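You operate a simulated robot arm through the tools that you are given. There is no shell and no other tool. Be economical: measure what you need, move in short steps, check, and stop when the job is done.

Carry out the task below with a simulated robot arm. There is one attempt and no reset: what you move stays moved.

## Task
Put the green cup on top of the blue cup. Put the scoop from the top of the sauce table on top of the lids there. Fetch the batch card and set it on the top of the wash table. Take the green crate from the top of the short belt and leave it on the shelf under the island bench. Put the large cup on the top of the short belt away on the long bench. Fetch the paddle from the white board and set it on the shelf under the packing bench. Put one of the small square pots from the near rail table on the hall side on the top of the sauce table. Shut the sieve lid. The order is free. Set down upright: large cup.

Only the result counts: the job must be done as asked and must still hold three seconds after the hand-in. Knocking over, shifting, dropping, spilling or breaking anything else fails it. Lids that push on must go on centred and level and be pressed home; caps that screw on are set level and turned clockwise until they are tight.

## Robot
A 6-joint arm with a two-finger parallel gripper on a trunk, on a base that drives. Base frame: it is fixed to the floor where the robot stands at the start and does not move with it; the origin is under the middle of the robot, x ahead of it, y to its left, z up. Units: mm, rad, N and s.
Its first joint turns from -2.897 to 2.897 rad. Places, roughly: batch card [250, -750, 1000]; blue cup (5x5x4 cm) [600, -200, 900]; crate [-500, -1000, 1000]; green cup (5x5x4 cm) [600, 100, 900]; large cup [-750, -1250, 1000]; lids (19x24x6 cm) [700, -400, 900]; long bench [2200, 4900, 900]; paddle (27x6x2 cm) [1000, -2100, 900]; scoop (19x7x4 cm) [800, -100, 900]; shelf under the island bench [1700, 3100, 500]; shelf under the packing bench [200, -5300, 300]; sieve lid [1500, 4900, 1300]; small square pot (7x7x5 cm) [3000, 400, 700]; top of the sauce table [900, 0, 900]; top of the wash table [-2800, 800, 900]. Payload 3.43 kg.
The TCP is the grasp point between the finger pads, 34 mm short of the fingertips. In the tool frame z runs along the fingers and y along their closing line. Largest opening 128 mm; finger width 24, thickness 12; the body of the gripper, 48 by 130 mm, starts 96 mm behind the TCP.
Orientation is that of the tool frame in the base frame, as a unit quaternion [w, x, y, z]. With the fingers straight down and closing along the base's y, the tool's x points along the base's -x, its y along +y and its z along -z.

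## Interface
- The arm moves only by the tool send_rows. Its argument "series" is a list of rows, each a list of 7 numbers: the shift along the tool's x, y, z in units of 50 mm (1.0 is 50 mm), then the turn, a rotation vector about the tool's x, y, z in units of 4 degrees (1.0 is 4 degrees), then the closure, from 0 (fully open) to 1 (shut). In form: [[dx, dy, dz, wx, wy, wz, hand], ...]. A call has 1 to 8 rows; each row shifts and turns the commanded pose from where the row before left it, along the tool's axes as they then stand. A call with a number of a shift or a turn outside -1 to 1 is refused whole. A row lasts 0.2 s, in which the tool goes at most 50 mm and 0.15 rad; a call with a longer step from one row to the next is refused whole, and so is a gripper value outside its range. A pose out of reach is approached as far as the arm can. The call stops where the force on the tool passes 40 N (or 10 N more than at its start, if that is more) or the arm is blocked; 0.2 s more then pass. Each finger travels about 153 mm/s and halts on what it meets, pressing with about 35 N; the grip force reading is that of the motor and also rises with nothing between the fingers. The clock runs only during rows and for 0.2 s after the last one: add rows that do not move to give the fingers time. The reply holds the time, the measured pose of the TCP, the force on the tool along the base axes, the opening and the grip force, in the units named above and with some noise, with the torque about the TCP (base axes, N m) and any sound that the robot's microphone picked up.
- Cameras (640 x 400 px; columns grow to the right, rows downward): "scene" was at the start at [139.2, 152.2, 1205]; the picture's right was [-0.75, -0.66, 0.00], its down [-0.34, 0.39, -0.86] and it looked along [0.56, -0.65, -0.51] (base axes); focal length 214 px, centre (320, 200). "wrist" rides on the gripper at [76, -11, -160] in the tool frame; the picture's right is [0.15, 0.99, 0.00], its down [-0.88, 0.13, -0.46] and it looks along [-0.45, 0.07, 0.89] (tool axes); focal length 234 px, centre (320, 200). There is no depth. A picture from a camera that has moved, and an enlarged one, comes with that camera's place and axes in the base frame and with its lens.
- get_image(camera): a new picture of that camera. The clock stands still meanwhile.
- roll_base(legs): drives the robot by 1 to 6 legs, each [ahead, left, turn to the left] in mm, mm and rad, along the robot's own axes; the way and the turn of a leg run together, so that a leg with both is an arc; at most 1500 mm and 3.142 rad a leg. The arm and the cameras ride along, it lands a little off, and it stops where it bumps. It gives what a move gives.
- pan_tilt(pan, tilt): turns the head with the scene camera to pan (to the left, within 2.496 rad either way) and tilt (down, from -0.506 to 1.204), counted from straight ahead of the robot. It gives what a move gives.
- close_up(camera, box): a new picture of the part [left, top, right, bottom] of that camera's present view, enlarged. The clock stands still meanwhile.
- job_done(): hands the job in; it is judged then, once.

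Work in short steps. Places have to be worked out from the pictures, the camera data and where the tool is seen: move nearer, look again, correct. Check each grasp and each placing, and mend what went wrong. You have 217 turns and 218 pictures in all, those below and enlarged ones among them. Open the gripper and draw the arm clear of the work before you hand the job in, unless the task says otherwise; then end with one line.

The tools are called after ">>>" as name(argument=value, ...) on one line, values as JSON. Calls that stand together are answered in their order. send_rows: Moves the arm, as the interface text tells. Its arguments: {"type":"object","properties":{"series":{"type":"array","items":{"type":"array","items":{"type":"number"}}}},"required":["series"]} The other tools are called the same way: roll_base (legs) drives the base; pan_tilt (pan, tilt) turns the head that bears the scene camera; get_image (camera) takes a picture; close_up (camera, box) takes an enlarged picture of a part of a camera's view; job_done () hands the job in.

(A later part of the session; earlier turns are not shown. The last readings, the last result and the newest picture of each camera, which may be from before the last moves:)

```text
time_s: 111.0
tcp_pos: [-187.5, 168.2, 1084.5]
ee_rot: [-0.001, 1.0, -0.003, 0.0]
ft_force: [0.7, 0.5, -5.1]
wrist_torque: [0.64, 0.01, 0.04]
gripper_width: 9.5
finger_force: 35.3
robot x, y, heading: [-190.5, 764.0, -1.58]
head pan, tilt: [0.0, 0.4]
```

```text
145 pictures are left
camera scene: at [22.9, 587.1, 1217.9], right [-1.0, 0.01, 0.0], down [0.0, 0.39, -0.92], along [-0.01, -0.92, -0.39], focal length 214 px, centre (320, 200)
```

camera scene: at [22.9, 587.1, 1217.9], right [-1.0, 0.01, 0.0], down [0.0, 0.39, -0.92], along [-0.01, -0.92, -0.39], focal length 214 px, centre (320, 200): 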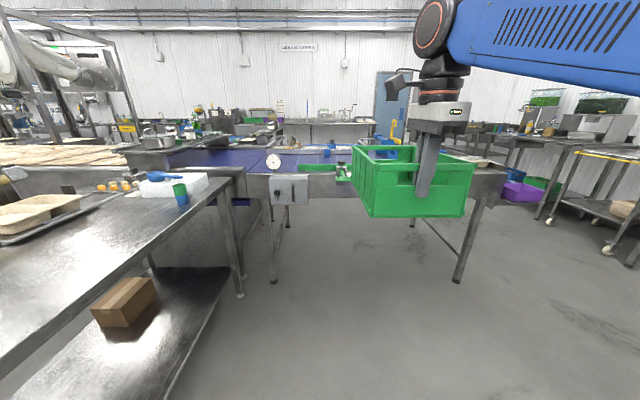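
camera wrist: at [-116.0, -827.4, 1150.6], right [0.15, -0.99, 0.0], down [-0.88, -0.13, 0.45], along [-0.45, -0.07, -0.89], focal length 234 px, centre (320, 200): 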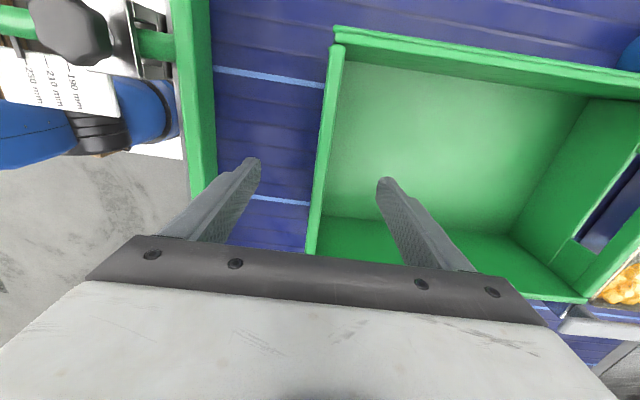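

Turning right (over free floor) to face the island bench side and looking.

>>> roll_base(legs=[[0, 0, -3.1415]])

>>> pan_tilt(pan=-0.4, tilt=0.3)

>>> get_image(camera="scene")

```text
time_s: 118.7
tcp_pos: [-219.8, 1354.1, 1084.2]
ee_rot: [0.0, -0.011, 1.0, -0.001]
ft_force: [-0.6, 0.5, -4.5]
wrist_torque: [-0.64, 0.01, 0.01]
gripper_width: 9.8
finger_force: 35.1
robot x, y, heading: [-199.0, 761.7, 1.594]
head pan, tilt: [0.0, 0.4]
```

```text
time_s: 119.5
tcp_pos: [-218.7, 1352.8, 1084.5]
ee_rot: [0.0, -0.011, 1.0, -0.001]
ft_force: [-0.2, 0.3, -3.7]
wrist_torque: [-0.64, 0.01, 0.03]
gripper_width: 9.9
finger_force: 34.6
robot x, y, heading: [-194.7, 759.9, 1.589]
head pan, tilt: [-0.4, 0.3]
```

```text
144 pictures are left
camera scene: at [-382.7, 924.2, 1227.1], right [0.93, -0.37, 0.0], down [-0.11, -0.28, -0.96], along [0.35, 0.89, -0.3], focal length 214 px, centre (320, 200)
```

scene: 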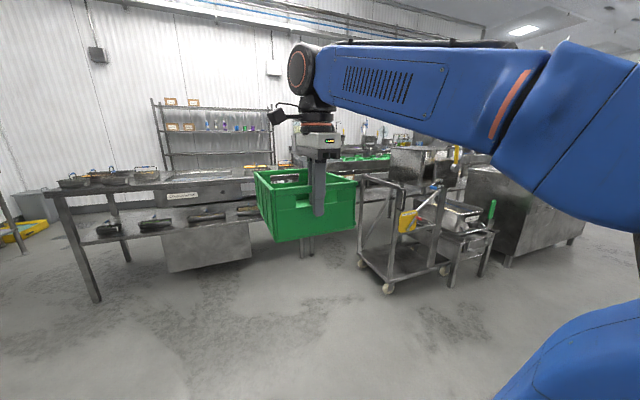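

Moving a bit right and ahead for a view past the trolley.

>>> roll_base(legs=[[300, -450, 0]])

>>> pan_tilt(pan=-0.15, tilt=0.25)

>>> get_image(camera="scene")

>>> pan_tilt(pan=-0.9, tilt=0.25)

>>> get_image(camera="scene")

```text
time_s: 122.7
tcp_pos: [223.4, 1663.7, 1083.4]
ee_rot: [-0.001, -0.01, 1.0, -0.001]
ft_force: [-0.3, -0.3, -5.1]
wrist_torque: [-0.64, -0.03, 0.0]
gripper_width: 10.0
finger_force: 35.5
robot x, y, heading: [245.6, 1072.3, 1.588]
head pan, tilt: [-0.4, 0.3]
```

```text
time_s: 123.4
tcp_pos: [223.0, 1662.5, 1085.7]
ee_rot: [0.001, -0.009, 1.0, -0.001]
ft_force: [-0.3, 1.4, -4.5]
wrist_torque: [-0.65, -0.04, 0.0]
gripper_width: 9.7
finger_force: 35.4
robot x, y, heading: [248.4, 1072.0, 1.59]
head pan, tilt: [-0.15, 0.25]
```

```text
143 pictures are left
camera scene: at [37.0, 1240.2, 1231.8], right [0.99, -0.13, 0.0], down [-0.03, -0.25, -0.97], along [0.13, 0.96, -0.25], focal length 214 px, centre (320, 200)
```

scene: 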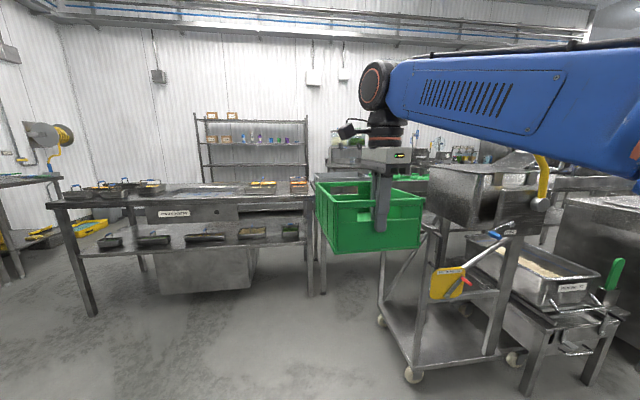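

```text
time_s: 124.5
tcp_pos: [222.8, 1663.9, 1084.9]
ee_rot: [0.001, -0.01, 1.0, -0.001]
ft_force: [0.0, 0.8, -3.7]
wrist_torque: [-0.64, -0.04, -0.01]
gripper_width: 10.0
finger_force: 34.6
robot x, y, heading: [249.7, 1073.0, 1.59]
head pan, tilt: [-0.901, 0.25]
```

```text
142 pictures are left
camera scene: at [96.7, 1207.0, 1231.9], right [0.64, -0.77, 0.0], down [-0.19, -0.16, -0.97], along [0.75, 0.62, -0.25], focal length 214 px, centre (320, 200)
```

scene: 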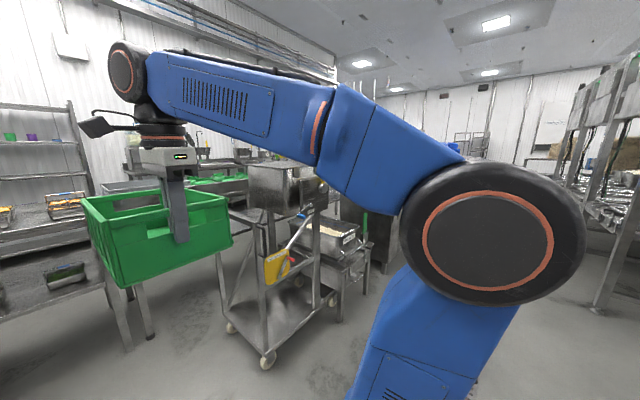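

Backing a bit and strafing right to see the island bench from in front of it.

>>> roll_base(legs=[[-200, 0, 0], [0, -1300, 0]])

>>> pan_tilt(pan=0.3, tilt=0.25)

>>> get_image(camera="scene")

>>> pan_tilt(pan=-0.7, tilt=0.25)

>>> get_image(camera="scene")

```text
time_s: 127.6
tcp_pos: [341.7, 1469.5, 1084.7]
ee_rot: [0.0, 0.037, 0.999, -0.002]
ft_force: [0.1, 0.0, -5.0]
wrist_torque: [-0.61, 0.05, 0.0]
gripper_width: 9.9
finger_force: 35.0
robot x, y, heading: [308.4, 877.8, 1.496]
head pan, tilt: [-0.901, 0.25]
stopped in leg 2: the robot was blocked; the commanded pose is now the measured one
```

```text
time_s: 129.0
tcp_pos: [342.3, 1470.3, 1084.4]
ee_rot: [0.0, 0.038, 0.999, -0.001]
ft_force: [-0.6, 0.0, -4.5]
wrist_torque: [-0.66, 0.08, -0.02]
gripper_width: 9.9
finger_force: 34.7
robot x, y, heading: [308.3, 877.1, 1.497]
head pan, tilt: [0.3, 0.25]
```

```text
141 pictures are left
camera scene: at [74.7, 1065.8, 1231.8], right [0.98, 0.22, 0.0], down [0.05, -0.24, -0.97], along [-0.21, 0.94, -0.25], focal length 214 px, centre (320, 200)
```

scene: 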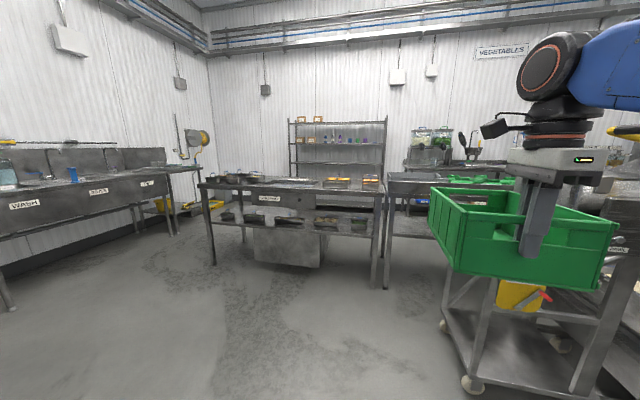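

```text
time_s: 130.3
tcp_pos: [342.2, 1470.3, 1083.2]
ee_rot: [0.0, 0.037, 0.999, -0.002]
ft_force: [-0.3, -0.1, -4.5]
wrist_torque: [-0.64, 0.05, 0.01]
gripper_width: 10.0
finger_force: 35.2
robot x, y, heading: [307.4, 881.5, 1.494]
head pan, tilt: [-0.7, 0.25]
```

```text
140 pictures are left
camera scene: at [160.7, 1041.4, 1231.8], right [0.71, -0.7, 0.0], down [-0.17, -0.18, -0.97], along [0.68, 0.69, -0.25], focal length 214 px, centre (320, 200)
```

scene: 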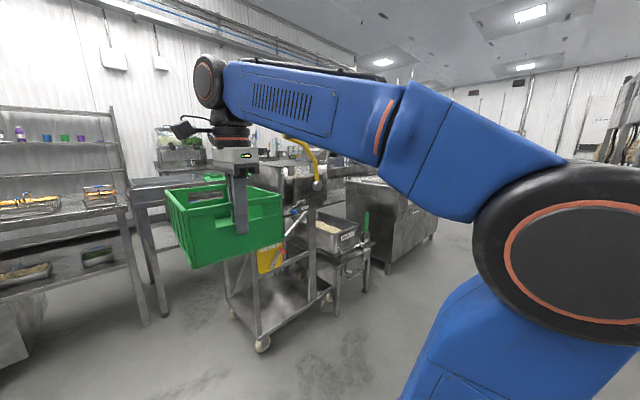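

The robot's rear touched the sauce table corner. Moving forward and straightening before strafing with more clearance; also checking the sauce table.

>>> roll_base(legs=[[120, 80, 0], [180, 0, 0.075]])

>>> pan_tilt(pan=-1.9, tilt=0.4)

>>> get_image(camera="scene")

```text
time_s: 132.7
tcp_pos: [233.9, 1777.8, 1084.4]
ee_rot: [0.0, 0.001, 1.0, -0.002]
ft_force: [0.5, 0.3, -4.3]
wrist_torque: [-0.62, 0.01, 0.05]
gripper_width: 9.9
finger_force: 34.9
robot x, y, heading: [244.2, 1184.7, 1.566]
head pan, tilt: [-0.7, 0.25]
```

```text
time_s: 134.1
tcp_pos: [234.9, 1777.2, 1084.3]
ee_rot: [0.0, 0.0, 1.0, 0.0]
ft_force: [-0.4, 0.4, -4.8]
wrist_torque: [-0.61, 0.07, 0.01]
gripper_width: 10.0
finger_force: 34.7
robot x, y, heading: [242.4, 1188.8, 1.567]
head pan, tilt: [-1.901, 0.4]
```

```text
139 pictures are left
camera scene: at [113.1, 1235.2, 1217.9], right [-0.33, -0.95, 0.0], down [-0.37, 0.13, -0.92], along [0.87, -0.3, -0.39], focal length 214 px, centre (320, 200)
```

scene: 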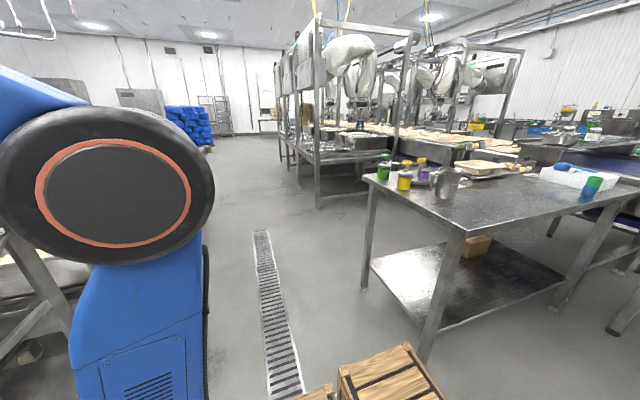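

Sauce table is undisturbed. Backing 120 mm and strafing right along the aisle.

>>> roll_base(legs=[[-110, 0, 0], [0, -1250, 0]])

>>> pan_tilt(pan=0.45, tilt=0.25)

>>> get_image(camera="scene")

>>> pan_tilt(pan=-0.3, tilt=0.25)

>>> get_image(camera="scene")

```text
time_s: 141.2
tcp_pos: [1480.8, 1666.3, 1083.1]
ee_rot: [-0.001, -0.002, 1.0, -0.001]
ft_force: [-0.3, -0.8, -4.3]
wrist_torque: [-0.63, -0.04, 0.01]
gripper_width: 10.0
finger_force: 34.3
robot x, y, heading: [1495.6, 1073.1, 1.572]
head pan, tilt: [-1.901, 0.4]
```

```text
time_s: 143.4
tcp_pos: [1479.9, 1665.3, 1083.5]
ee_rot: [-0.001, -0.001, 1.0, -0.002]
ft_force: [0.5, 0.3, -5.3]
wrist_torque: [-0.63, -0.04, -0.02]
gripper_width: 9.8
finger_force: 35.6
robot x, y, heading: [1493.0, 1070.3, 1.573]
head pan, tilt: [0.45, 0.25]
```

```text
138 pictures are left
camera scene: at [1232.3, 1237.4, 1231.8], right [0.9, 0.44, 0.0], down [0.11, -0.22, -0.97], along [-0.42, 0.87, -0.25], focal length 214 px, centre (320, 200)
```

scene: 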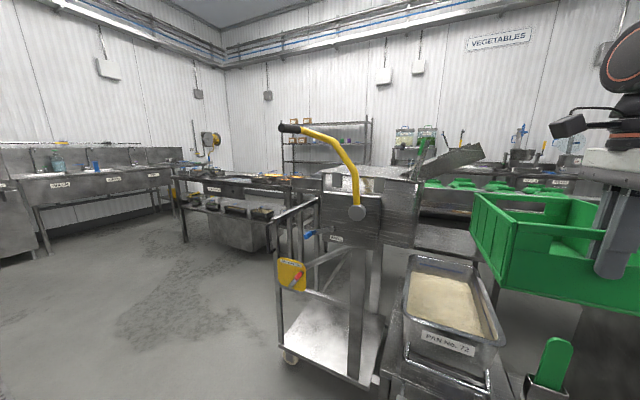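

```text
time_s: 144.5
tcp_pos: [1480.2, 1666.5, 1083.8]
ee_rot: [0.0, -0.002, 1.0, -0.001]
ft_force: [0.1, -1.3, -4.2]
wrist_torque: [-0.62, -0.04, -0.03]
gripper_width: 10.0
finger_force: 35.1
robot x, y, heading: [1496.4, 1074.4, 1.572]
head pan, tilt: [-0.3, 0.25]
```

```text
137 pictures are left
camera scene: at [1300.4, 1242.7, 1231.8], right [0.96, -0.29, 0.0], down [-0.07, -0.24, -0.97], along [0.28, 0.93, -0.25], focal length 214 px, centre (320, 200)
```

scene: 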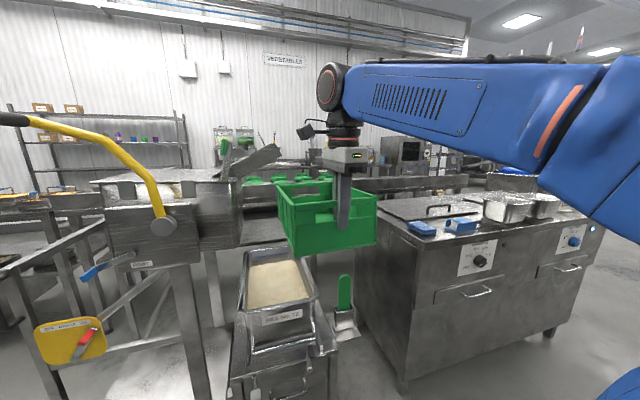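

Zooming in on the bench behind the stool to understand its extent.

>>> close_up(camera="scene", box=[180, 120, 420, 270])

>>> close_up(camera="scene", box=[370, 120, 610, 270])

```text
2.67 times, centred on (300, 195) of scene
camera zoom: at [1300.4, 1242.7, 1231.8], right [0.96, -0.29, 0.0], down [-0.07, -0.24, -0.97], along [0.28, 0.93, -0.25], focal length 572 px, centre (373, 213)
```

zoom: 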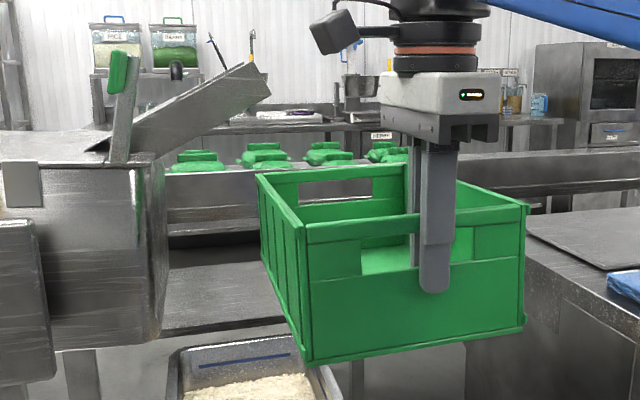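

```text
2.67 times, centred on (490, 195) of scene
camera zoom: at [1300.4, 1242.7, 1231.8], right [0.96, -0.29, 0.0], down [-0.07, -0.24, -0.97], along [0.28, 0.93, -0.25], focal length 572 px, centre (-133, 213)
```

zoom: 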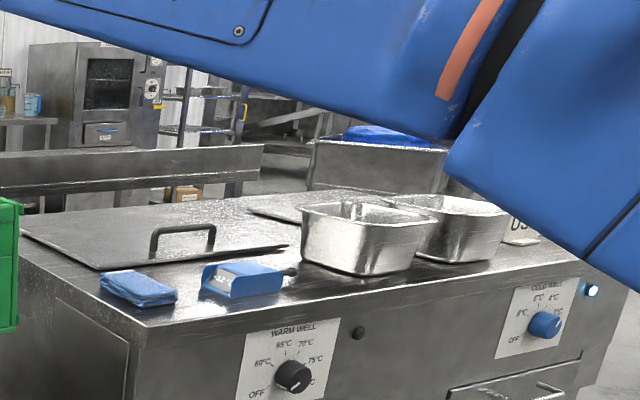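

The island bench (green bags on top) has its shelf at z≈500, y from ≈2820, running left to x≈256; the free access is left of the trolley. Strafing back there.

>>> roll_base(legs=[[0, 1280, 0]])

>>> pan_tilt(pan=-0.1, tilt=0.25)

>>> send_rows(series=[[0, 0, 0.8, 0, 0, 0, 1], [0, 0, 0.8, 0, 0, 0, 1], [0, 0, 0.8, 0, 0, 0, 1], [0, 0, 0.8, 0, 0, 0, 1], [0, 0, 0.8, 0, 0, 0, 1], [0, 0, 0.8, 0, 0, 0, 1], [0, 0, 0.8, 0, 0, 0, 1], [0, 0, 0.8, 0, 0, 0, 1]])

>>> get_image(camera="scene")

```text
time_s: 151.0
tcp_pos: [183.8, 1652.8, 1083.3]
ee_rot: [0.0, -0.008, 1.0, -0.001]
ft_force: [0.4, -0.9, -4.2]
wrist_torque: [-0.65, -0.02, 0.03]
gripper_width: 10.0
finger_force: 34.6
robot x, y, heading: [205.5, 1062.1, 1.585]
head pan, tilt: [-0.3, 0.25]
```

```text
time_s: 151.7
tcp_pos: [182.5, 1653.0, 1084.3]
ee_rot: [0.001, -0.008, 1.0, -0.001]
ft_force: [0.1, -0.3, -4.1]
wrist_torque: [-0.61, 0.0, 0.03]
gripper_width: 10.1
finger_force: 34.7
robot x, y, heading: [201.0, 1061.7, 1.59]
head pan, tilt: [-0.099, 0.25]
```

```text
time_s: 153.5
tcp_pos: [182.9, 1653.5, 765.9]
ee_rot: [-0.001, -0.009, 1.0, -0.001]
ft_force: [-0.7, -0.1, -4.0]
wrist_torque: [-0.6, -0.04, -0.01]
gripper_width: 10.1
finger_force: 34.8
robot x, y, heading: [203.2, 1060.4, 1.588]
head pan, tilt: [-0.099, 0.25]
```

```text
134 pictures are left
camera scene: at [-8.4, 1230.5, 1231.9], right [1.0, -0.08, 0.0], down [-0.02, -0.25, -0.97], along [0.08, 0.97, -0.25], focal length 214 px, centre (320, 200)
```

scene: 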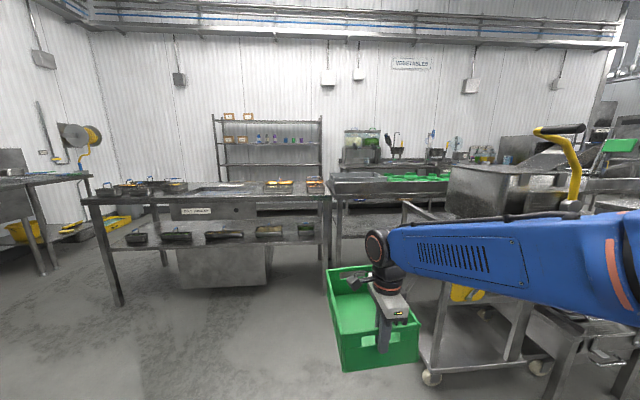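

Clear view now. Zooming in on the island bench's shelf at its left end.

>>> close_up(camera="scene", box=[310, 150, 470, 290])

```text
2.86 times, centred on (390, 220) of scene
camera zoom: at [-8.4, 1230.5, 1231.9], right [1.0, -0.08, 0.0], down [-0.02, -0.25, -0.97], along [0.08, 0.97, -0.25], focal length 613 px, centre (120, 143)
```

zoom: 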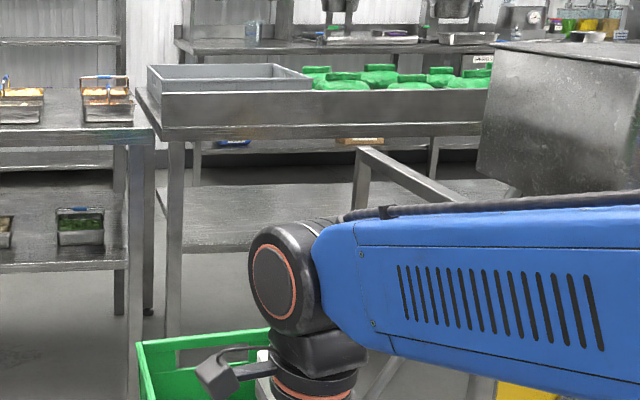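

Shelf is clear at its left end (leg at x≈290, apron bottom z≈800). Lowering the crate further and shifting it right, then approaching.

>>> send_rows(series=[[0, 0, 0.8, 0, 0, 0, 1], [0, 0, 0.8, 0, 0, 0, 1], [0, 0, 0.8, 0, 0, 0, 1], [0, 0, 0.8, 0, 0, 0, 1], [-0.9, 0, 0, 0, 0, 0, 1], [-0.9, 0, 0, 0, 0, 0, 1], [-0.9, 0, 0, 0, 0, 0, 1], [-0.9, 0, 0, 0, 0, 0, 1]])

>>> roll_base(legs=[[0, -70, -0.016], [700, 0, 0]])

>>> pan_tilt(pan=-0.3, tilt=0.5)

>>> get_image(camera="scene")

>>> get_image(camera="wrist")

```text
time_s: 155.3
tcp_pos: [363.0, 1654.9, 604.2]
ee_rot: [0.0, -0.01, 1.0, -0.001]
ft_force: [-0.3, 0.3, -5.0]
wrist_torque: [-0.65, -0.02, -0.01]
gripper_width: 10.1
finger_force: 34.8
robot x, y, heading: [202.9, 1060.7, 1.586]
head pan, tilt: [-0.099, 0.25]
```

```text
time_s: 159.8
tcp_pos: [444.4, 2353.4, 604.0]
ee_rot: [0.0, 0.001, 1.0, -0.002]
ft_force: [0.4, -0.1, -4.7]
wrist_torque: [-0.62, 0.03, 0.02]
gripper_width: 10.0
finger_force: 35.1
robot x, y, heading: [272.6, 1760.6, 1.569]
head pan, tilt: [-0.099, 0.25]
```

```text
time_s: 160.5
tcp_pos: [444.3, 2352.7, 603.8]
ee_rot: [0.0, 0.001, 1.0, -0.001]
ft_force: [-0.2, 0.7, -5.3]
wrist_torque: [-0.63, -0.02, 0.0]
gripper_width: 10.1
finger_force: 34.5
robot x, y, heading: [275.3, 1758.9, 1.57]
head pan, tilt: [-0.3, 0.499]
```

```text
132 pictures are left
camera scene: at [83.4, 1930.9, 1208.8], right [0.95, -0.3, 0.0], down [-0.14, -0.46, -0.88], along [0.26, 0.84, -0.48], focal length 214 px, centre (320, 200)
```

scene: 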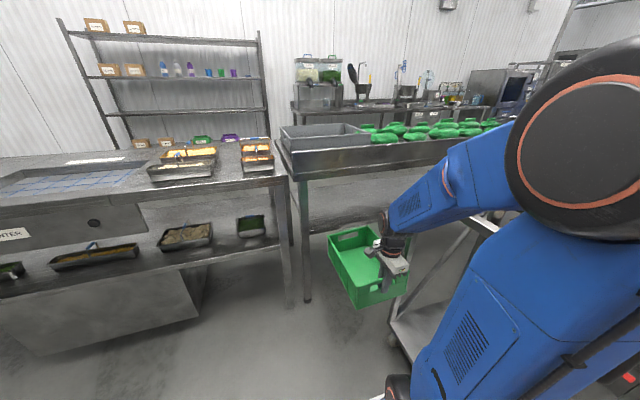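

```text
131 pictures are left
camera wrist: at [370.3, 2342.4, 763.6], right [-0.14, 0.99, 0.0], down [0.88, 0.13, 0.46], along [0.45, 0.06, -0.89], focal length 234 px, centre (320, 200)
```

wrist: 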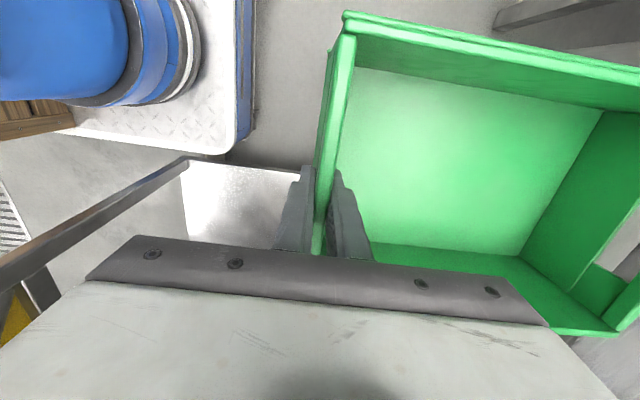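

Approach is clear so far. Raising 25 mm for shelf clearance and extending the arm 200 mm forward, then checking.

>>> send_rows(series=[[0, 0, -0.5, 0, 0, 0, 1], [0, 0.8, 0, 0, 0, 0, 1], [0, 0.8, 0, 0, 0, 0, 1], [0, 0.8, 0, 0, 0, 0, 1], [0, 0.8, 0, 0, 0, 0, 1], [0, 0.8, 0, 0, 0, 0, 1], [0, 0, 0, 0, 0, 0, 1]])

>>> get_image(camera="scene")

>>> close_up(camera="scene", box=[270, 120, 470, 320])

```text
time_s: 162.1
tcp_pos: [444.5, 2551.6, 629.4]
ee_rot: [-0.001, 0.001, 1.0, -0.001]
ft_force: [0.2, 0.2, -4.8]
wrist_torque: [-0.63, 0.0, -0.01]
gripper_width: 10.0
finger_force: 34.5
robot x, y, heading: [275.8, 1762.6, 1.568]
head pan, tilt: [-0.3, 0.499]
```

```text
130 pictures are left
camera scene: at [83.5, 1930.9, 1208.7], right [0.95, -0.3, 0.0], down [-0.14, -0.46, -0.88], along [0.26, 0.84, -0.48], focal length 214 px, centre (320, 200)
```

scene: 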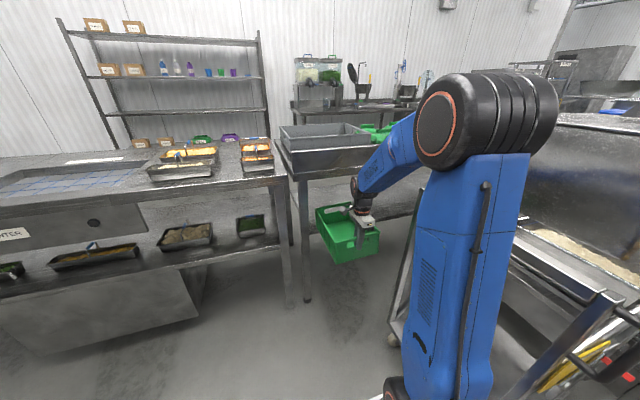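

```text
2.00 times, centred on (370, 220) of scene
camera zoom: at [83.5, 1930.9, 1208.7], right [0.95, -0.3, 0.0], down [-0.14, -0.46, -0.88], along [0.26, 0.84, -0.48], focal length 429 px, centre (220, 160)
```

zoom: 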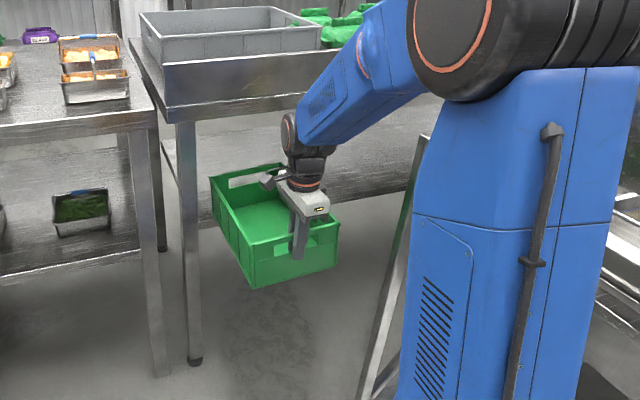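

Crate is lined up under the apron and above the shelf. Driving ahead 180 mm to slide it in.

>>> roll_base(legs=[[180, 0, 0]])

>>> close_up(camera="scene", box=[220, 120, 470, 320])

>>> get_image(camera="wrist")

```text
time_s: 163.7
tcp_pos: [449.0, 2714.4, 628.2]
ee_rot: [-0.001, 0.005, 1.0, -0.004]
ft_force: [0.1, 0.6, -4.1]
wrist_torque: [-0.48, 0.03, -0.04]
gripper_width: 10.0
finger_force: 34.7
robot x, y, heading: [275.3, 1933.8, 1.565]
head pan, tilt: [-0.3, 0.499]
stopped in leg 1: the robot was blocked; the commanded pose is now the measured one
```

```text
2.00 times, centred on (345, 220) of scene
camera zoom: at [84.4, 2101.6, 1208.9], right [0.95, -0.3, 0.0], down [-0.14, -0.46, -0.88], along [0.27, 0.84, -0.48], focal length 429 px, centre (270, 160)
```

zoom: 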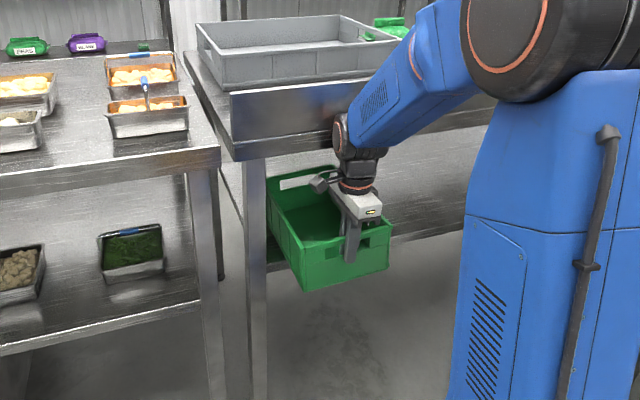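

```text
127 pictures are left
camera wrist: at [373.8, 2704.5, 787.9], right [-0.14, 0.99, -0.01], down [0.88, 0.13, 0.45], along [0.45, 0.06, -0.89], focal length 234 px, centre (320, 200)
```

wrist: 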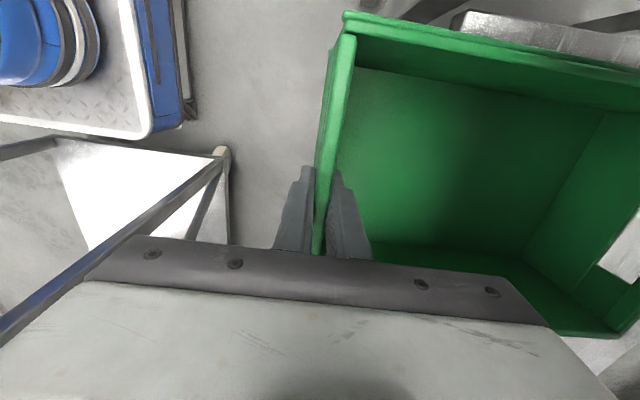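

The wrist met the bench apron, with the crate only about half over the shelf. I'll back off slightly and pitch the tool so the wrist leans back and the crate can go deeper (far end up ~20°).

>>> roll_base(legs=[[-60, 0, 0]])

>>> send_rows(series=[[0, 0, 0, -1, 0, 0, 1], [0, 0, 0, -1, 0, 0, 1], [0, 0, 0, -1, 0, 0, 1], [0, 0, 0, -1, 0, 0, 1], [0, 0, 0, -1, 0, 0, 1], [0, 0, 0, 0, 0, 0, 1]])

>>> close_up(camera="scene", box=[220, 120, 470, 320])

```text
time_s: 164.7
tcp_pos: [448.3, 2654.6, 627.2]
ee_rot: [-0.002, 0.004, 1.0, -0.005]
ft_force: [0.0, -0.8, -4.8]
wrist_torque: [-0.54, 0.05, 0.02]
gripper_width: 9.7
finger_force: 35.1
robot x, y, heading: [273.1, 1872.9, 1.568]
head pan, tilt: [-0.3, 0.499]
```

```text
time_s: 166.1
tcp_pos: [448.5, 2654.8, 626.1]
ee_rot: [0.0, 0.005, 0.986, 0.17]
ft_force: [0.9, 1.0, -4.3]
wrist_torque: [-0.67, 0.01, 0.0]
gripper_width: 10.2
finger_force: 35.1
robot x, y, heading: [275.6, 1875.6, 1.566]
head pan, tilt: [-0.3, 0.499]
```

```text
2.00 times, centred on (345, 220) of scene
camera zoom: at [84.4, 2043.4, 1208.7], right [0.95, -0.3, 0.0], down [-0.14, -0.46, -0.88], along [0.27, 0.84, -0.48], focal length 429 px, centre (270, 160)
```

zoom: 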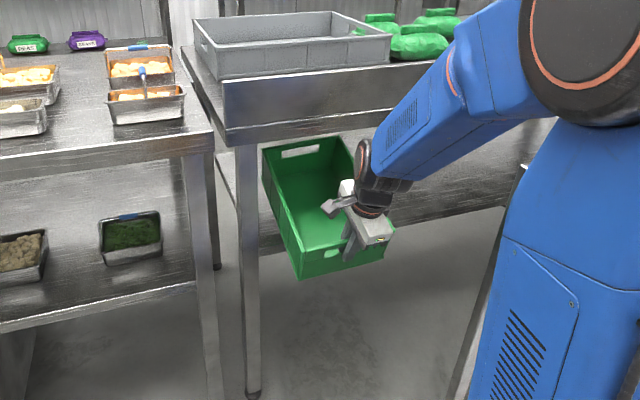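

Tilted fine. Driving forward 130 mm (watching for contact).

>>> roll_base(legs=[[130, 0, 0]])

>>> close_up(camera="scene", box=[220, 120, 470, 320])

>>> get_image(camera="wrist")

```text
time_s: 167.3
tcp_pos: [448.9, 2782.1, 626.7]
ee_rot: [-0.001, 0.003, 0.986, 0.168]
ft_force: [0.2, -0.9, -5.0]
wrist_torque: [-0.68, 0.01, 0.04]
gripper_width: 10.1
finger_force: 34.9
robot x, y, heading: [277.2, 2001.7, 1.561]
head pan, tilt: [-0.3, 0.499]
```

```text
2.00 times, centred on (345, 220) of scene
camera zoom: at [85.3, 2172.2, 1208.7], right [0.95, -0.3, 0.0], down [-0.14, -0.46, -0.88], along [0.27, 0.84, -0.48], focal length 429 px, centre (270, 160)
```

zoom: 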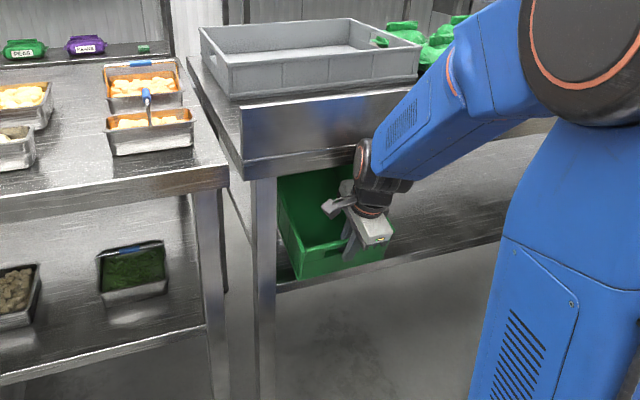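

```text
124 pictures are left
camera wrist: at [374.1, 2720.6, 773.4], right [-0.14, 0.93, 0.33], down [0.88, -0.04, 0.47], along [0.45, 0.36, -0.82], focal length 234 px, centre (320, 200)
```

wrist: 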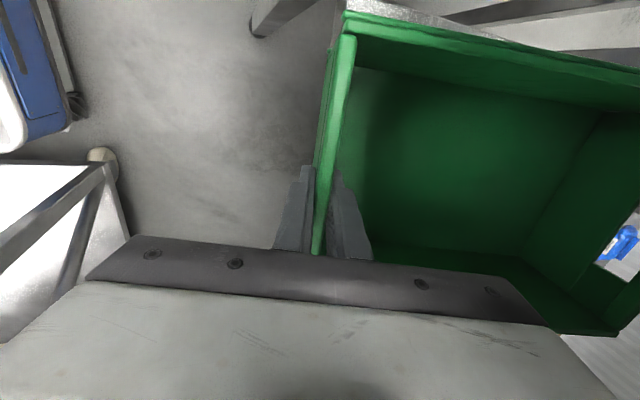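

No contact this time. Advancing 25 mm more with the arm and lowering in steps toward the shelf.

>>> send_rows(series=[[0, 0.47, 0.171, 0, 0, 0, 1], [0, -0.137, 0.376, 0, 0, 0, 1], [0, -0.137, 0.376, 0, 0, 0, 1], [0, -0.02, 0.056, 0, 0, 0, 1], [0, 0, 0, 0, 0, 0, 1]])

>>> close_up(camera="scene", box=[260, 170, 420, 290])

```text
time_s: 168.5
tcp_pos: [448.6, 2804.5, 595.2]
ee_rot: [0.002, 0.004, 0.984, 0.177]
ft_force: [-1.4, -17.3, 28.7]
wrist_torque: [-1.26, -0.05, 0.11]
gripper_width: 10.2
finger_force: 35.0
robot x, y, heading: [278.1, 2005.2, 1.562]
head pan, tilt: [-0.3, 0.499]
```

```text
3.33 times, centred on (340, 230) of scene
camera zoom: at [84.4, 2163.3, 1209.9], right [0.95, -0.3, 0.0], down [-0.14, -0.45, -0.88], along [0.27, 0.84, -0.47], focal length 715 px, centre (253, 100)
```

zoom: 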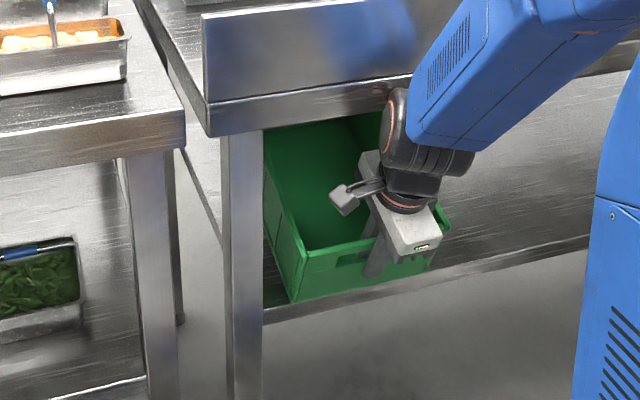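

Crate bottom touches the shelf edge. Easing 1 mm up and opening the fingers slowly so the far end settles down gently.

>>> send_rows(series=[[0, 0.007, -0.02, 0, 0, 0, 0.93], [0, 0, 0, 0, 0, 0, 0.91], [0, 0, 0, 0, 0, 0, 0.9], [0, 0, 0, 0, 0, 0, 0.89], [0, 0, 0, 0, 0, 0, 0.88], [0, 0, 0, 0, 0, 0, 0.87], [0, 0, 0, 0, 0, 0, 0.86]])

>>> close_up(camera="scene", box=[260, 170, 420, 290])

>>> get_image(camera="wrist")

```text
time_s: 170.1
tcp_pos: [449.5, 2803.3, 593.5]
ee_rot: [0.001, 0.004, 0.985, 0.174]
ft_force: [-0.1, -0.8, -0.2]
wrist_torque: [0.0, -0.02, 0.04]
gripper_width: 18.4
finger_force: 0.4
robot x, y, heading: [276.9, 2002.7, 1.566]
head pan, tilt: [-0.3, 0.499]
```

```text
3.33 times, centred on (340, 230) of scene
camera zoom: at [84.9, 2163.7, 1209.9], right [0.95, -0.3, 0.0], down [-0.14, -0.45, -0.88], along [0.27, 0.84, -0.47], focal length 715 px, centre (253, 100)
```

zoom: 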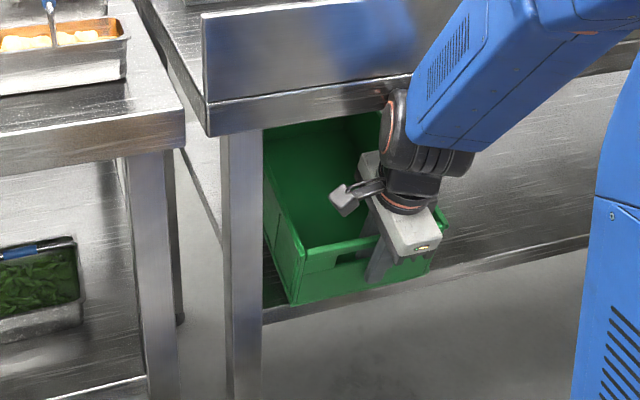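

```text
121 pictures are left
camera wrist: at [374.0, 2738.0, 739.4], right [-0.14, 0.93, 0.34], down [0.88, -0.04, 0.47], along [0.45, 0.37, -0.81], focal length 234 px, centre (320, 200)
```

wrist: 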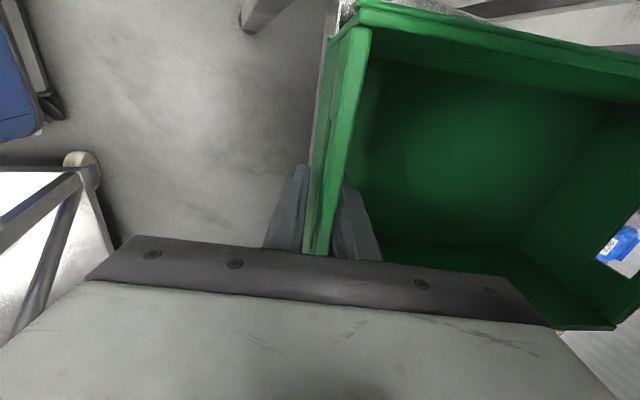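

Tool load is zero; the crate is settling. Opening further slowly.

>>> send_rows(series=[[0, 0, 0, 0, 0, 0, 0.84], [0, 0, 0, 0, 0, 0, 0.82], [0, 0, 0, 0, 0, 0, 0.8], [0, 0, 0, 0, 0, 0, 0.78], [0, 0, 0, 0, 0, 0, 0.76], [0, 0, 0, 0, 0, 0, 0.73], [0, 0, 0, 0, 0, 0, 0.7]])

>>> close_up(camera="scene", box=[260, 170, 420, 290])

>>> get_image(camera="wrist")

```text
time_s: 171.7
tcp_pos: [448.9, 2802.0, 593.4]
ee_rot: [0.0, 0.004, 0.985, 0.175]
ft_force: [-0.2, -0.2, -0.2]
wrist_torque: [-0.02, 0.03, 0.0]
gripper_width: 38.5
finger_force: 0.1
robot x, y, heading: [277.1, 2001.0, 1.562]
head pan, tilt: [-0.3, 0.499]
```

```text
3.33 times, centred on (340, 230) of scene
camera zoom: at [84.9, 2163.9, 1209.9], right [0.95, -0.3, 0.0], down [-0.14, -0.45, -0.88], along [0.27, 0.84, -0.47], focal length 715 px, centre (253, 100)
```

zoom: 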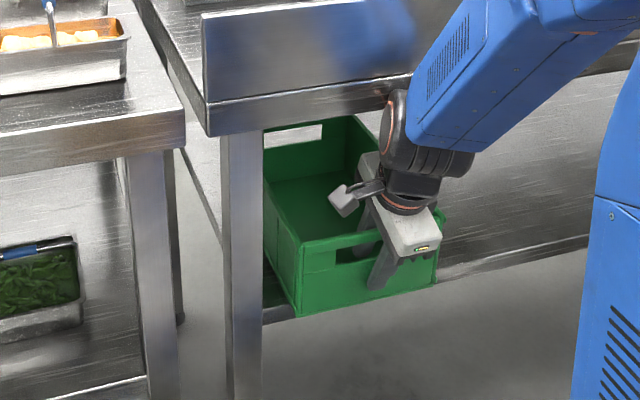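

```text
119 pictures are left
camera wrist: at [373.9, 2738.0, 738.8], right [-0.14, 0.93, 0.34], down [0.88, -0.04, 0.47], along [0.45, 0.36, -0.81], focal length 234 px, centre (320, 200)
```

wrist: 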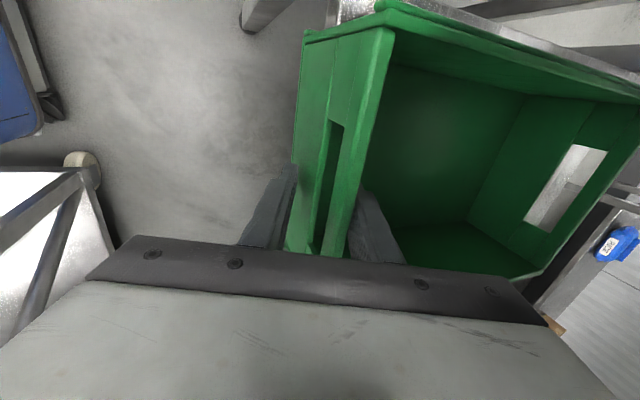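

The crate now sits flat on the shelf with only a small overhang. Opening wider and retreating along the tool axis.

>>> send_rows(series=[[0, 0, 0, 0, 0, 0, 0.62], [0, 0, 0, 0, 0, 0, 0.6], [0, 0, -0.5, 0, 0, 0, 0.6], [0, 0, -0.8, 0, 0, 0, 0.6], [0, -0.9, -0.3, 0, 0, 0, 0.6], [0, -0.9, -0.3, 0, 0, 0, 0.6], [0, 0, 0, 0, 0, 0, 0.6]])

>>> close_up(camera="scene", box=[260, 170, 420, 290])

```text
time_s: 173.3
tcp_pos: [447.7, 2692.9, 644.0]
ee_rot: [0.0, 0.004, 0.986, 0.169]
ft_force: [-0.8, 1.2, -0.1]
wrist_torque: [0.02, 0.0, 0.03]
gripper_width: 52.1
finger_force: 0.8
robot x, y, heading: [274.5, 2000.2, 1.566]
head pan, tilt: [-0.3, 0.499]
```

```text
3.33 times, centred on (340, 230) of scene
camera zoom: at [85.2, 2172.2, 1208.7], right [0.95, -0.3, 0.0], down [-0.14, -0.46, -0.88], along [0.27, 0.84, -0.48], focal length 715 px, centre (253, 100)
```

zoom: 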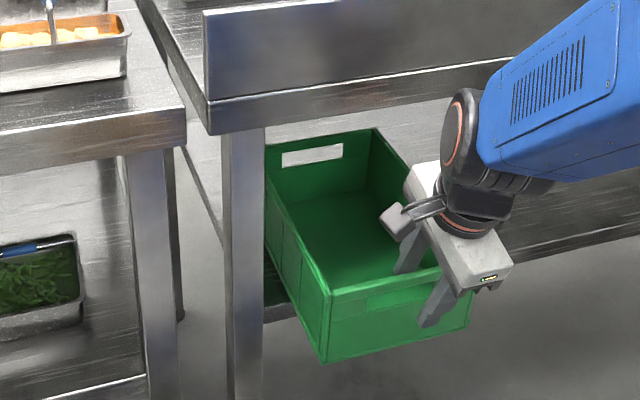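

The inner finger dragged the crate outward during the retreat. Freeing the finger first (tiny forward move), then lifting straight up.

>>> send_rows(series=[[0, 0.19, 0.07, 0, 0, 0, 0.6], [0, 0.137, -0.376, 0, 0, 0, 0.6], [0, 0.274, -0.75, 0, 0, 0, 0.6], [0, 0.274, -0.75, 0, 0, 0, 0.6], [0, 0, 0, 0, 0, 0, 0.6]])

>>> close_up(camera="scene", box=[240, 170, 440, 320])

>>> get_image(camera="wrist")

```text
time_s: 174.5
tcp_pos: [448.4, 2701.4, 744.3]
ee_rot: [-0.001, 0.004, 0.986, 0.168]
ft_force: [-0.2, -0.4, 0.0]
wrist_torque: [0.04, -0.03, -0.06]
gripper_width: 51.3
finger_force: 0.1
robot x, y, heading: [276.9, 2005.3, 1.563]
head pan, tilt: [-0.3, 0.499]
```

```text
2.67 times, centred on (340, 245) of scene
camera zoom: at [85.2, 2172.0, 1208.7], right [0.95, -0.3, 0.0], down [-0.14, -0.46, -0.88], along [0.27, 0.84, -0.48], focal length 572 px, centre (267, 80)
```

zoom: 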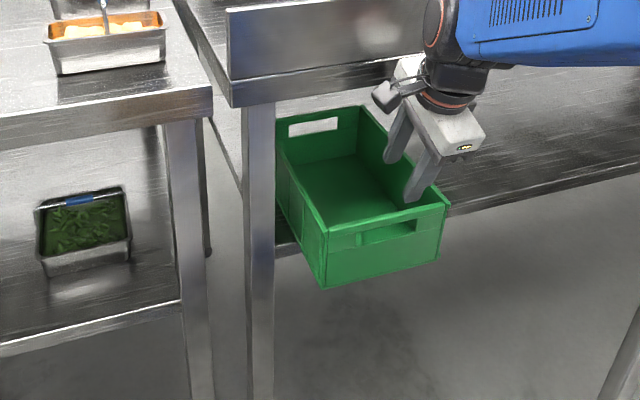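

```text
116 pictures are left
camera wrist: at [373.3, 2638.6, 890.3], right [-0.14, 0.93, 0.33], down [0.88, -0.04, 0.47], along [0.45, 0.36, -0.82], focal length 234 px, centre (320, 200)
```

wrist: 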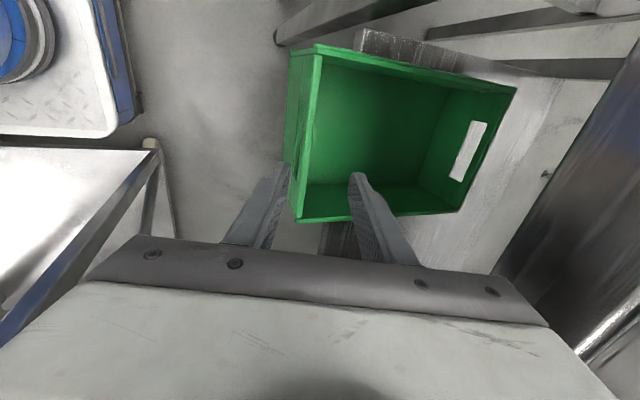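

The crate is still stable but overhangs ~110 mm. Closing the fingers, coming down in front of its near wall, and pushing it in.

>>> send_rows(series=[[0, 0, 0, 0, 0, 0, 1], [0, -0.564, -0.205, 0, 0, 0, 1], [0, -0.564, -0.205, 0, 0, 0, 1], [0, -0.32, 0.88, 0, 0, 0, 1], [0, -0.32, 0.88, 0, 0, 0, 1], [0, -0.32, 0.88, 0, 0, 0, 1], [0, 0, 0, 0, 0, 0, 1]])

>>> close_up(camera="scene", box=[240, 170, 440, 320])

```text
time_s: 176.1
tcp_pos: [453.0, 2649.9, 610.1]
ee_rot: [0.001, 0.004, 0.986, 0.168]
ft_force: [-0.4, 0.7, 0.7]
wrist_torque: [0.01, 0.01, -0.01]
gripper_width: 0.1
finger_force: 32.3
out of reach, approached as far as the arm can: row 6
robot x, y, heading: [278.5, 2006.3, 1.567]
head pan, tilt: [-0.3, 0.499]
```

```text
2.67 times, centred on (340, 245) of scene
camera zoom: at [85.2, 2171.8, 1208.7], right [0.95, -0.3, 0.0], down [-0.14, -0.46, -0.88], along [0.27, 0.84, -0.48], focal length 572 px, centre (267, 80)
```

zoom: 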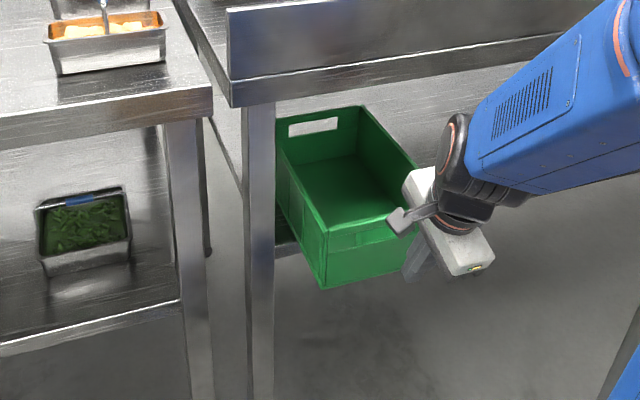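

Fingers are in front of the wall. Pushing forward.

>>> send_rows(series=[[0, 0.564, 0.205, 0, 0, 0, 1], [0, 0.564, 0.205, 0, 0, 0, 1], [0, 0.564, 0.205, 0, 0, 0, 1], [0, 0.564, 0.205, 0, 0, 0, 1], [0, 0.564, 0.205, 0, 0, 0, 1], [0, 0, 0, 0, 0, 0, 1]])

>>> close_up(camera="scene", box=[240, 170, 440, 320])

```text
time_s: 177.5
tcp_pos: [453.3, 2794.3, 608.6]
ee_rot: [0.001, 0.005, 0.986, 0.166]
ft_force: [0.3, -0.5, -0.3]
wrist_torque: [0.04, 0.0, 0.0]
gripper_width: 0.0
finger_force: 32.8
robot x, y, heading: [273.5, 2004.0, 1.563]
head pan, tilt: [-0.3, 0.499]
```

```text
2.67 times, centred on (340, 245) of scene
camera zoom: at [85.4, 2168.1, 1209.1], right [0.95, -0.3, 0.0], down [-0.15, -0.45, -0.88], along [0.27, 0.84, -0.48], focal length 572 px, centre (267, 80)
```

zoom: 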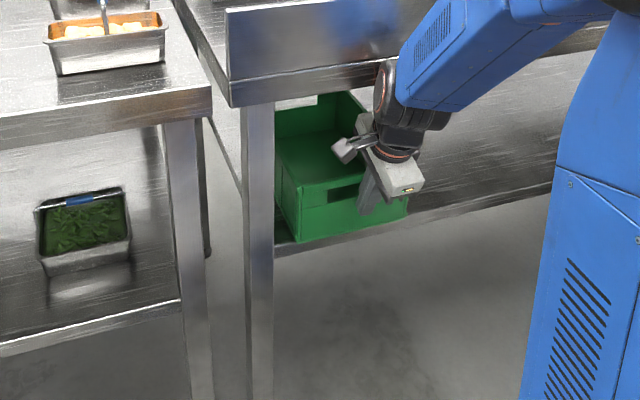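

Nearly flush; one more 20 mm push, then retreat.

>>> send_rows(series=[[0, 0.188, 0.068, 0, 0, 0, 1], [0, 0.188, 0.068, 0, 0, 0, 1], [0, 0, 0, 0, 0, 0, 1], [0, -0.564, -0.205, 0, 0, 0, 1], [0, -0.94, -0.342, 0, 0, 0, 1], [0, -0.94, -0.342, 0, 0, 0, 1], [0, 0, 0, 0, 0, 0, 1]])

>>> close_up(camera="scene", box=[240, 170, 440, 320])

```text
time_s: 179.1
tcp_pos: [449.7, 2690.6, 610.1]
ee_rot: [0.0, 0.004, 0.986, 0.169]
ft_force: [-0.1, -0.2, -0.2]
wrist_torque: [0.03, 0.03, 0.0]
gripper_width: 0.2
finger_force: 32.9
robot x, y, heading: [277.7, 2000.8, 1.557]
head pan, tilt: [-0.3, 0.499]
```

```text
2.67 times, centred on (340, 245) of scene
camera zoom: at [85.2, 2172.3, 1208.7], right [0.95, -0.3, 0.0], down [-0.14, -0.46, -0.88], along [0.27, 0.84, -0.48], focal length 572 px, centre (267, 80)
```

zoom: 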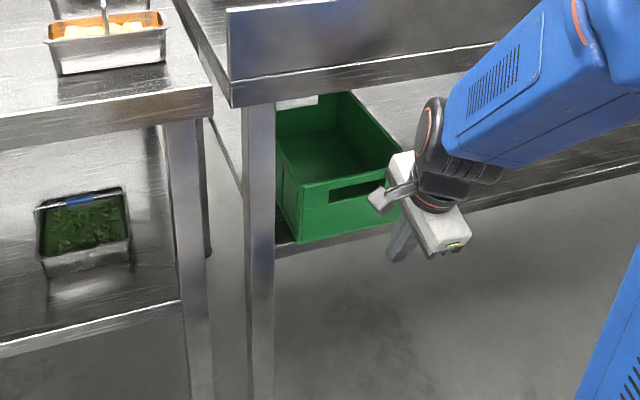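

Crate is properly on the shelf. Backing off, restoring the tool to vertical and neutral yaw, and raising the arm.

>>> roll_base(legs=[[-950, 0, 0]])

>>> send_rows(series=[[0, 0, 0, 1, 0, 0, 0.5], [0, 0, 0, 1, 0, 0, 0], [0, 0, 0, 1, 0, 0, 0], [0, 0, 0, 1, 0, 0, 0], [0, 0, 0, 1, 0, 0, 0], [0, 0, -1, 0, 0, 0, 0], [0, 0, -1, 0, 0, 0, 0], [0, 0, -1, 0, 0, 0, 0]])

>>> send_rows(series=[[0, 0, -1, 0, 0, -1, 0], [0, 0, -1, 0, 0, -1, 0], [0, 0, -1, 0, 0, -1, 0], [0, 0, -1, 0, 0, -1, 0], [0, 0, -1, 0, 0, -1, 0], [0, 0, -1, 0, 0, -1, 0], [0, 0, -0.6, 0, 0, -1, 0], [0, 0, 0, 0, 0, -1, 0]])

>>> send_rows(series=[[0, 0, 0, 0, 0, -1, 0], [0, 0, 0, 0, 0, -1, 0], [0, 0, 0, 0, 0, -1, 0], [0, 0, 0, 0, 0, -1, 0], [0, 0, 0, 0, 0, -1, 0], [0, 0, 0, 0, 0, -1, 0], [0, 0, 0, 0, 0, -1, 0], [0, 0, 0, 0, 0, -1, 0]])

>>> send_rows(series=[[0.5, 0, 0, 0, 0, -1, 0], [0.5, 0, 0, 0, 0, -1, 0], [0.5, 0, 0, 0, 0, -1, 0], [0.5, 0, 0, 0, 0, -1, 0], [0.5, 0, 0, 0, 0, -1, 0], [0.5, 0, 0, 0, 0, -1, 0], [0.5, 0, 0, 0, 0, -0.5, 0], [0, 0, 0, 0, 0, 0, 0]])

```text
time_s: 184.1
tcp_pos: [442.9, 1737.8, 609.7]
ee_rot: [-0.001, 0.004, 0.986, 0.168]
ft_force: [-0.5, -0.4, -1.0]
wrist_torque: [-0.01, -0.02, -0.01]
gripper_width: 0.0
finger_force: 32.5
robot x, y, heading: [270.2, 1048.4, 1.565]
head pan, tilt: [-0.3, 0.499]
```

```text
time_s: 185.9
tcp_pos: [444.6, 1739.4, 757.7]
ee_rot: [0.0, 0.003, 1.0, -0.006]
ft_force: [0.8, -0.1, -0.3]
wrist_torque: [-0.06, 0.01, -0.01]
gripper_width: 128.0
finger_force: 0.0
robot x, y, heading: [267.8, 1049.8, 1.566]
head pan, tilt: [-0.3, 0.499]
```

```text
time_s: 187.7
tcp_pos: [443.6, 1742.7, 1089.4]
ee_rot: [-0.002, -0.274, 0.962, -0.005]
ft_force: [0.1, 0.0, -0.4]
wrist_torque: [0.0, 0.03, 0.0]
gripper_width: 128.0
finger_force: 0.0
robot x, y, heading: [270.0, 1050.6, 1.57]
head pan, tilt: [-0.3, 0.499]
```

```text
time_s: 189.5
tcp_pos: [444.0, 1743.3, 1090.0]
ee_rot: [-0.002, -0.528, 0.849, -0.003]
ft_force: [0.2, 0.0, -0.4]
wrist_torque: [0.0, 0.04, -0.03]
gripper_width: 128.1
finger_force: 0.0
robot x, y, heading: [272.4, 1048.7, 1.567]
head pan, tilt: [-0.3, 0.499]
```

```text
time_s: 191.3
tcp_pos: [399.5, 1574.2, 1091.3]
ee_rot: [-0.004, -0.705, 0.709, -0.003]
ft_force: [-0.1, -0.3, 0.7]
wrist_torque: [-0.01, -0.02, 0.02]
gripper_width: 128.1
finger_force: 0.0
robot x, y, heading: [271.2, 1053.0, 1.565]
head pan, tilt: [-0.3, 0.499]
```

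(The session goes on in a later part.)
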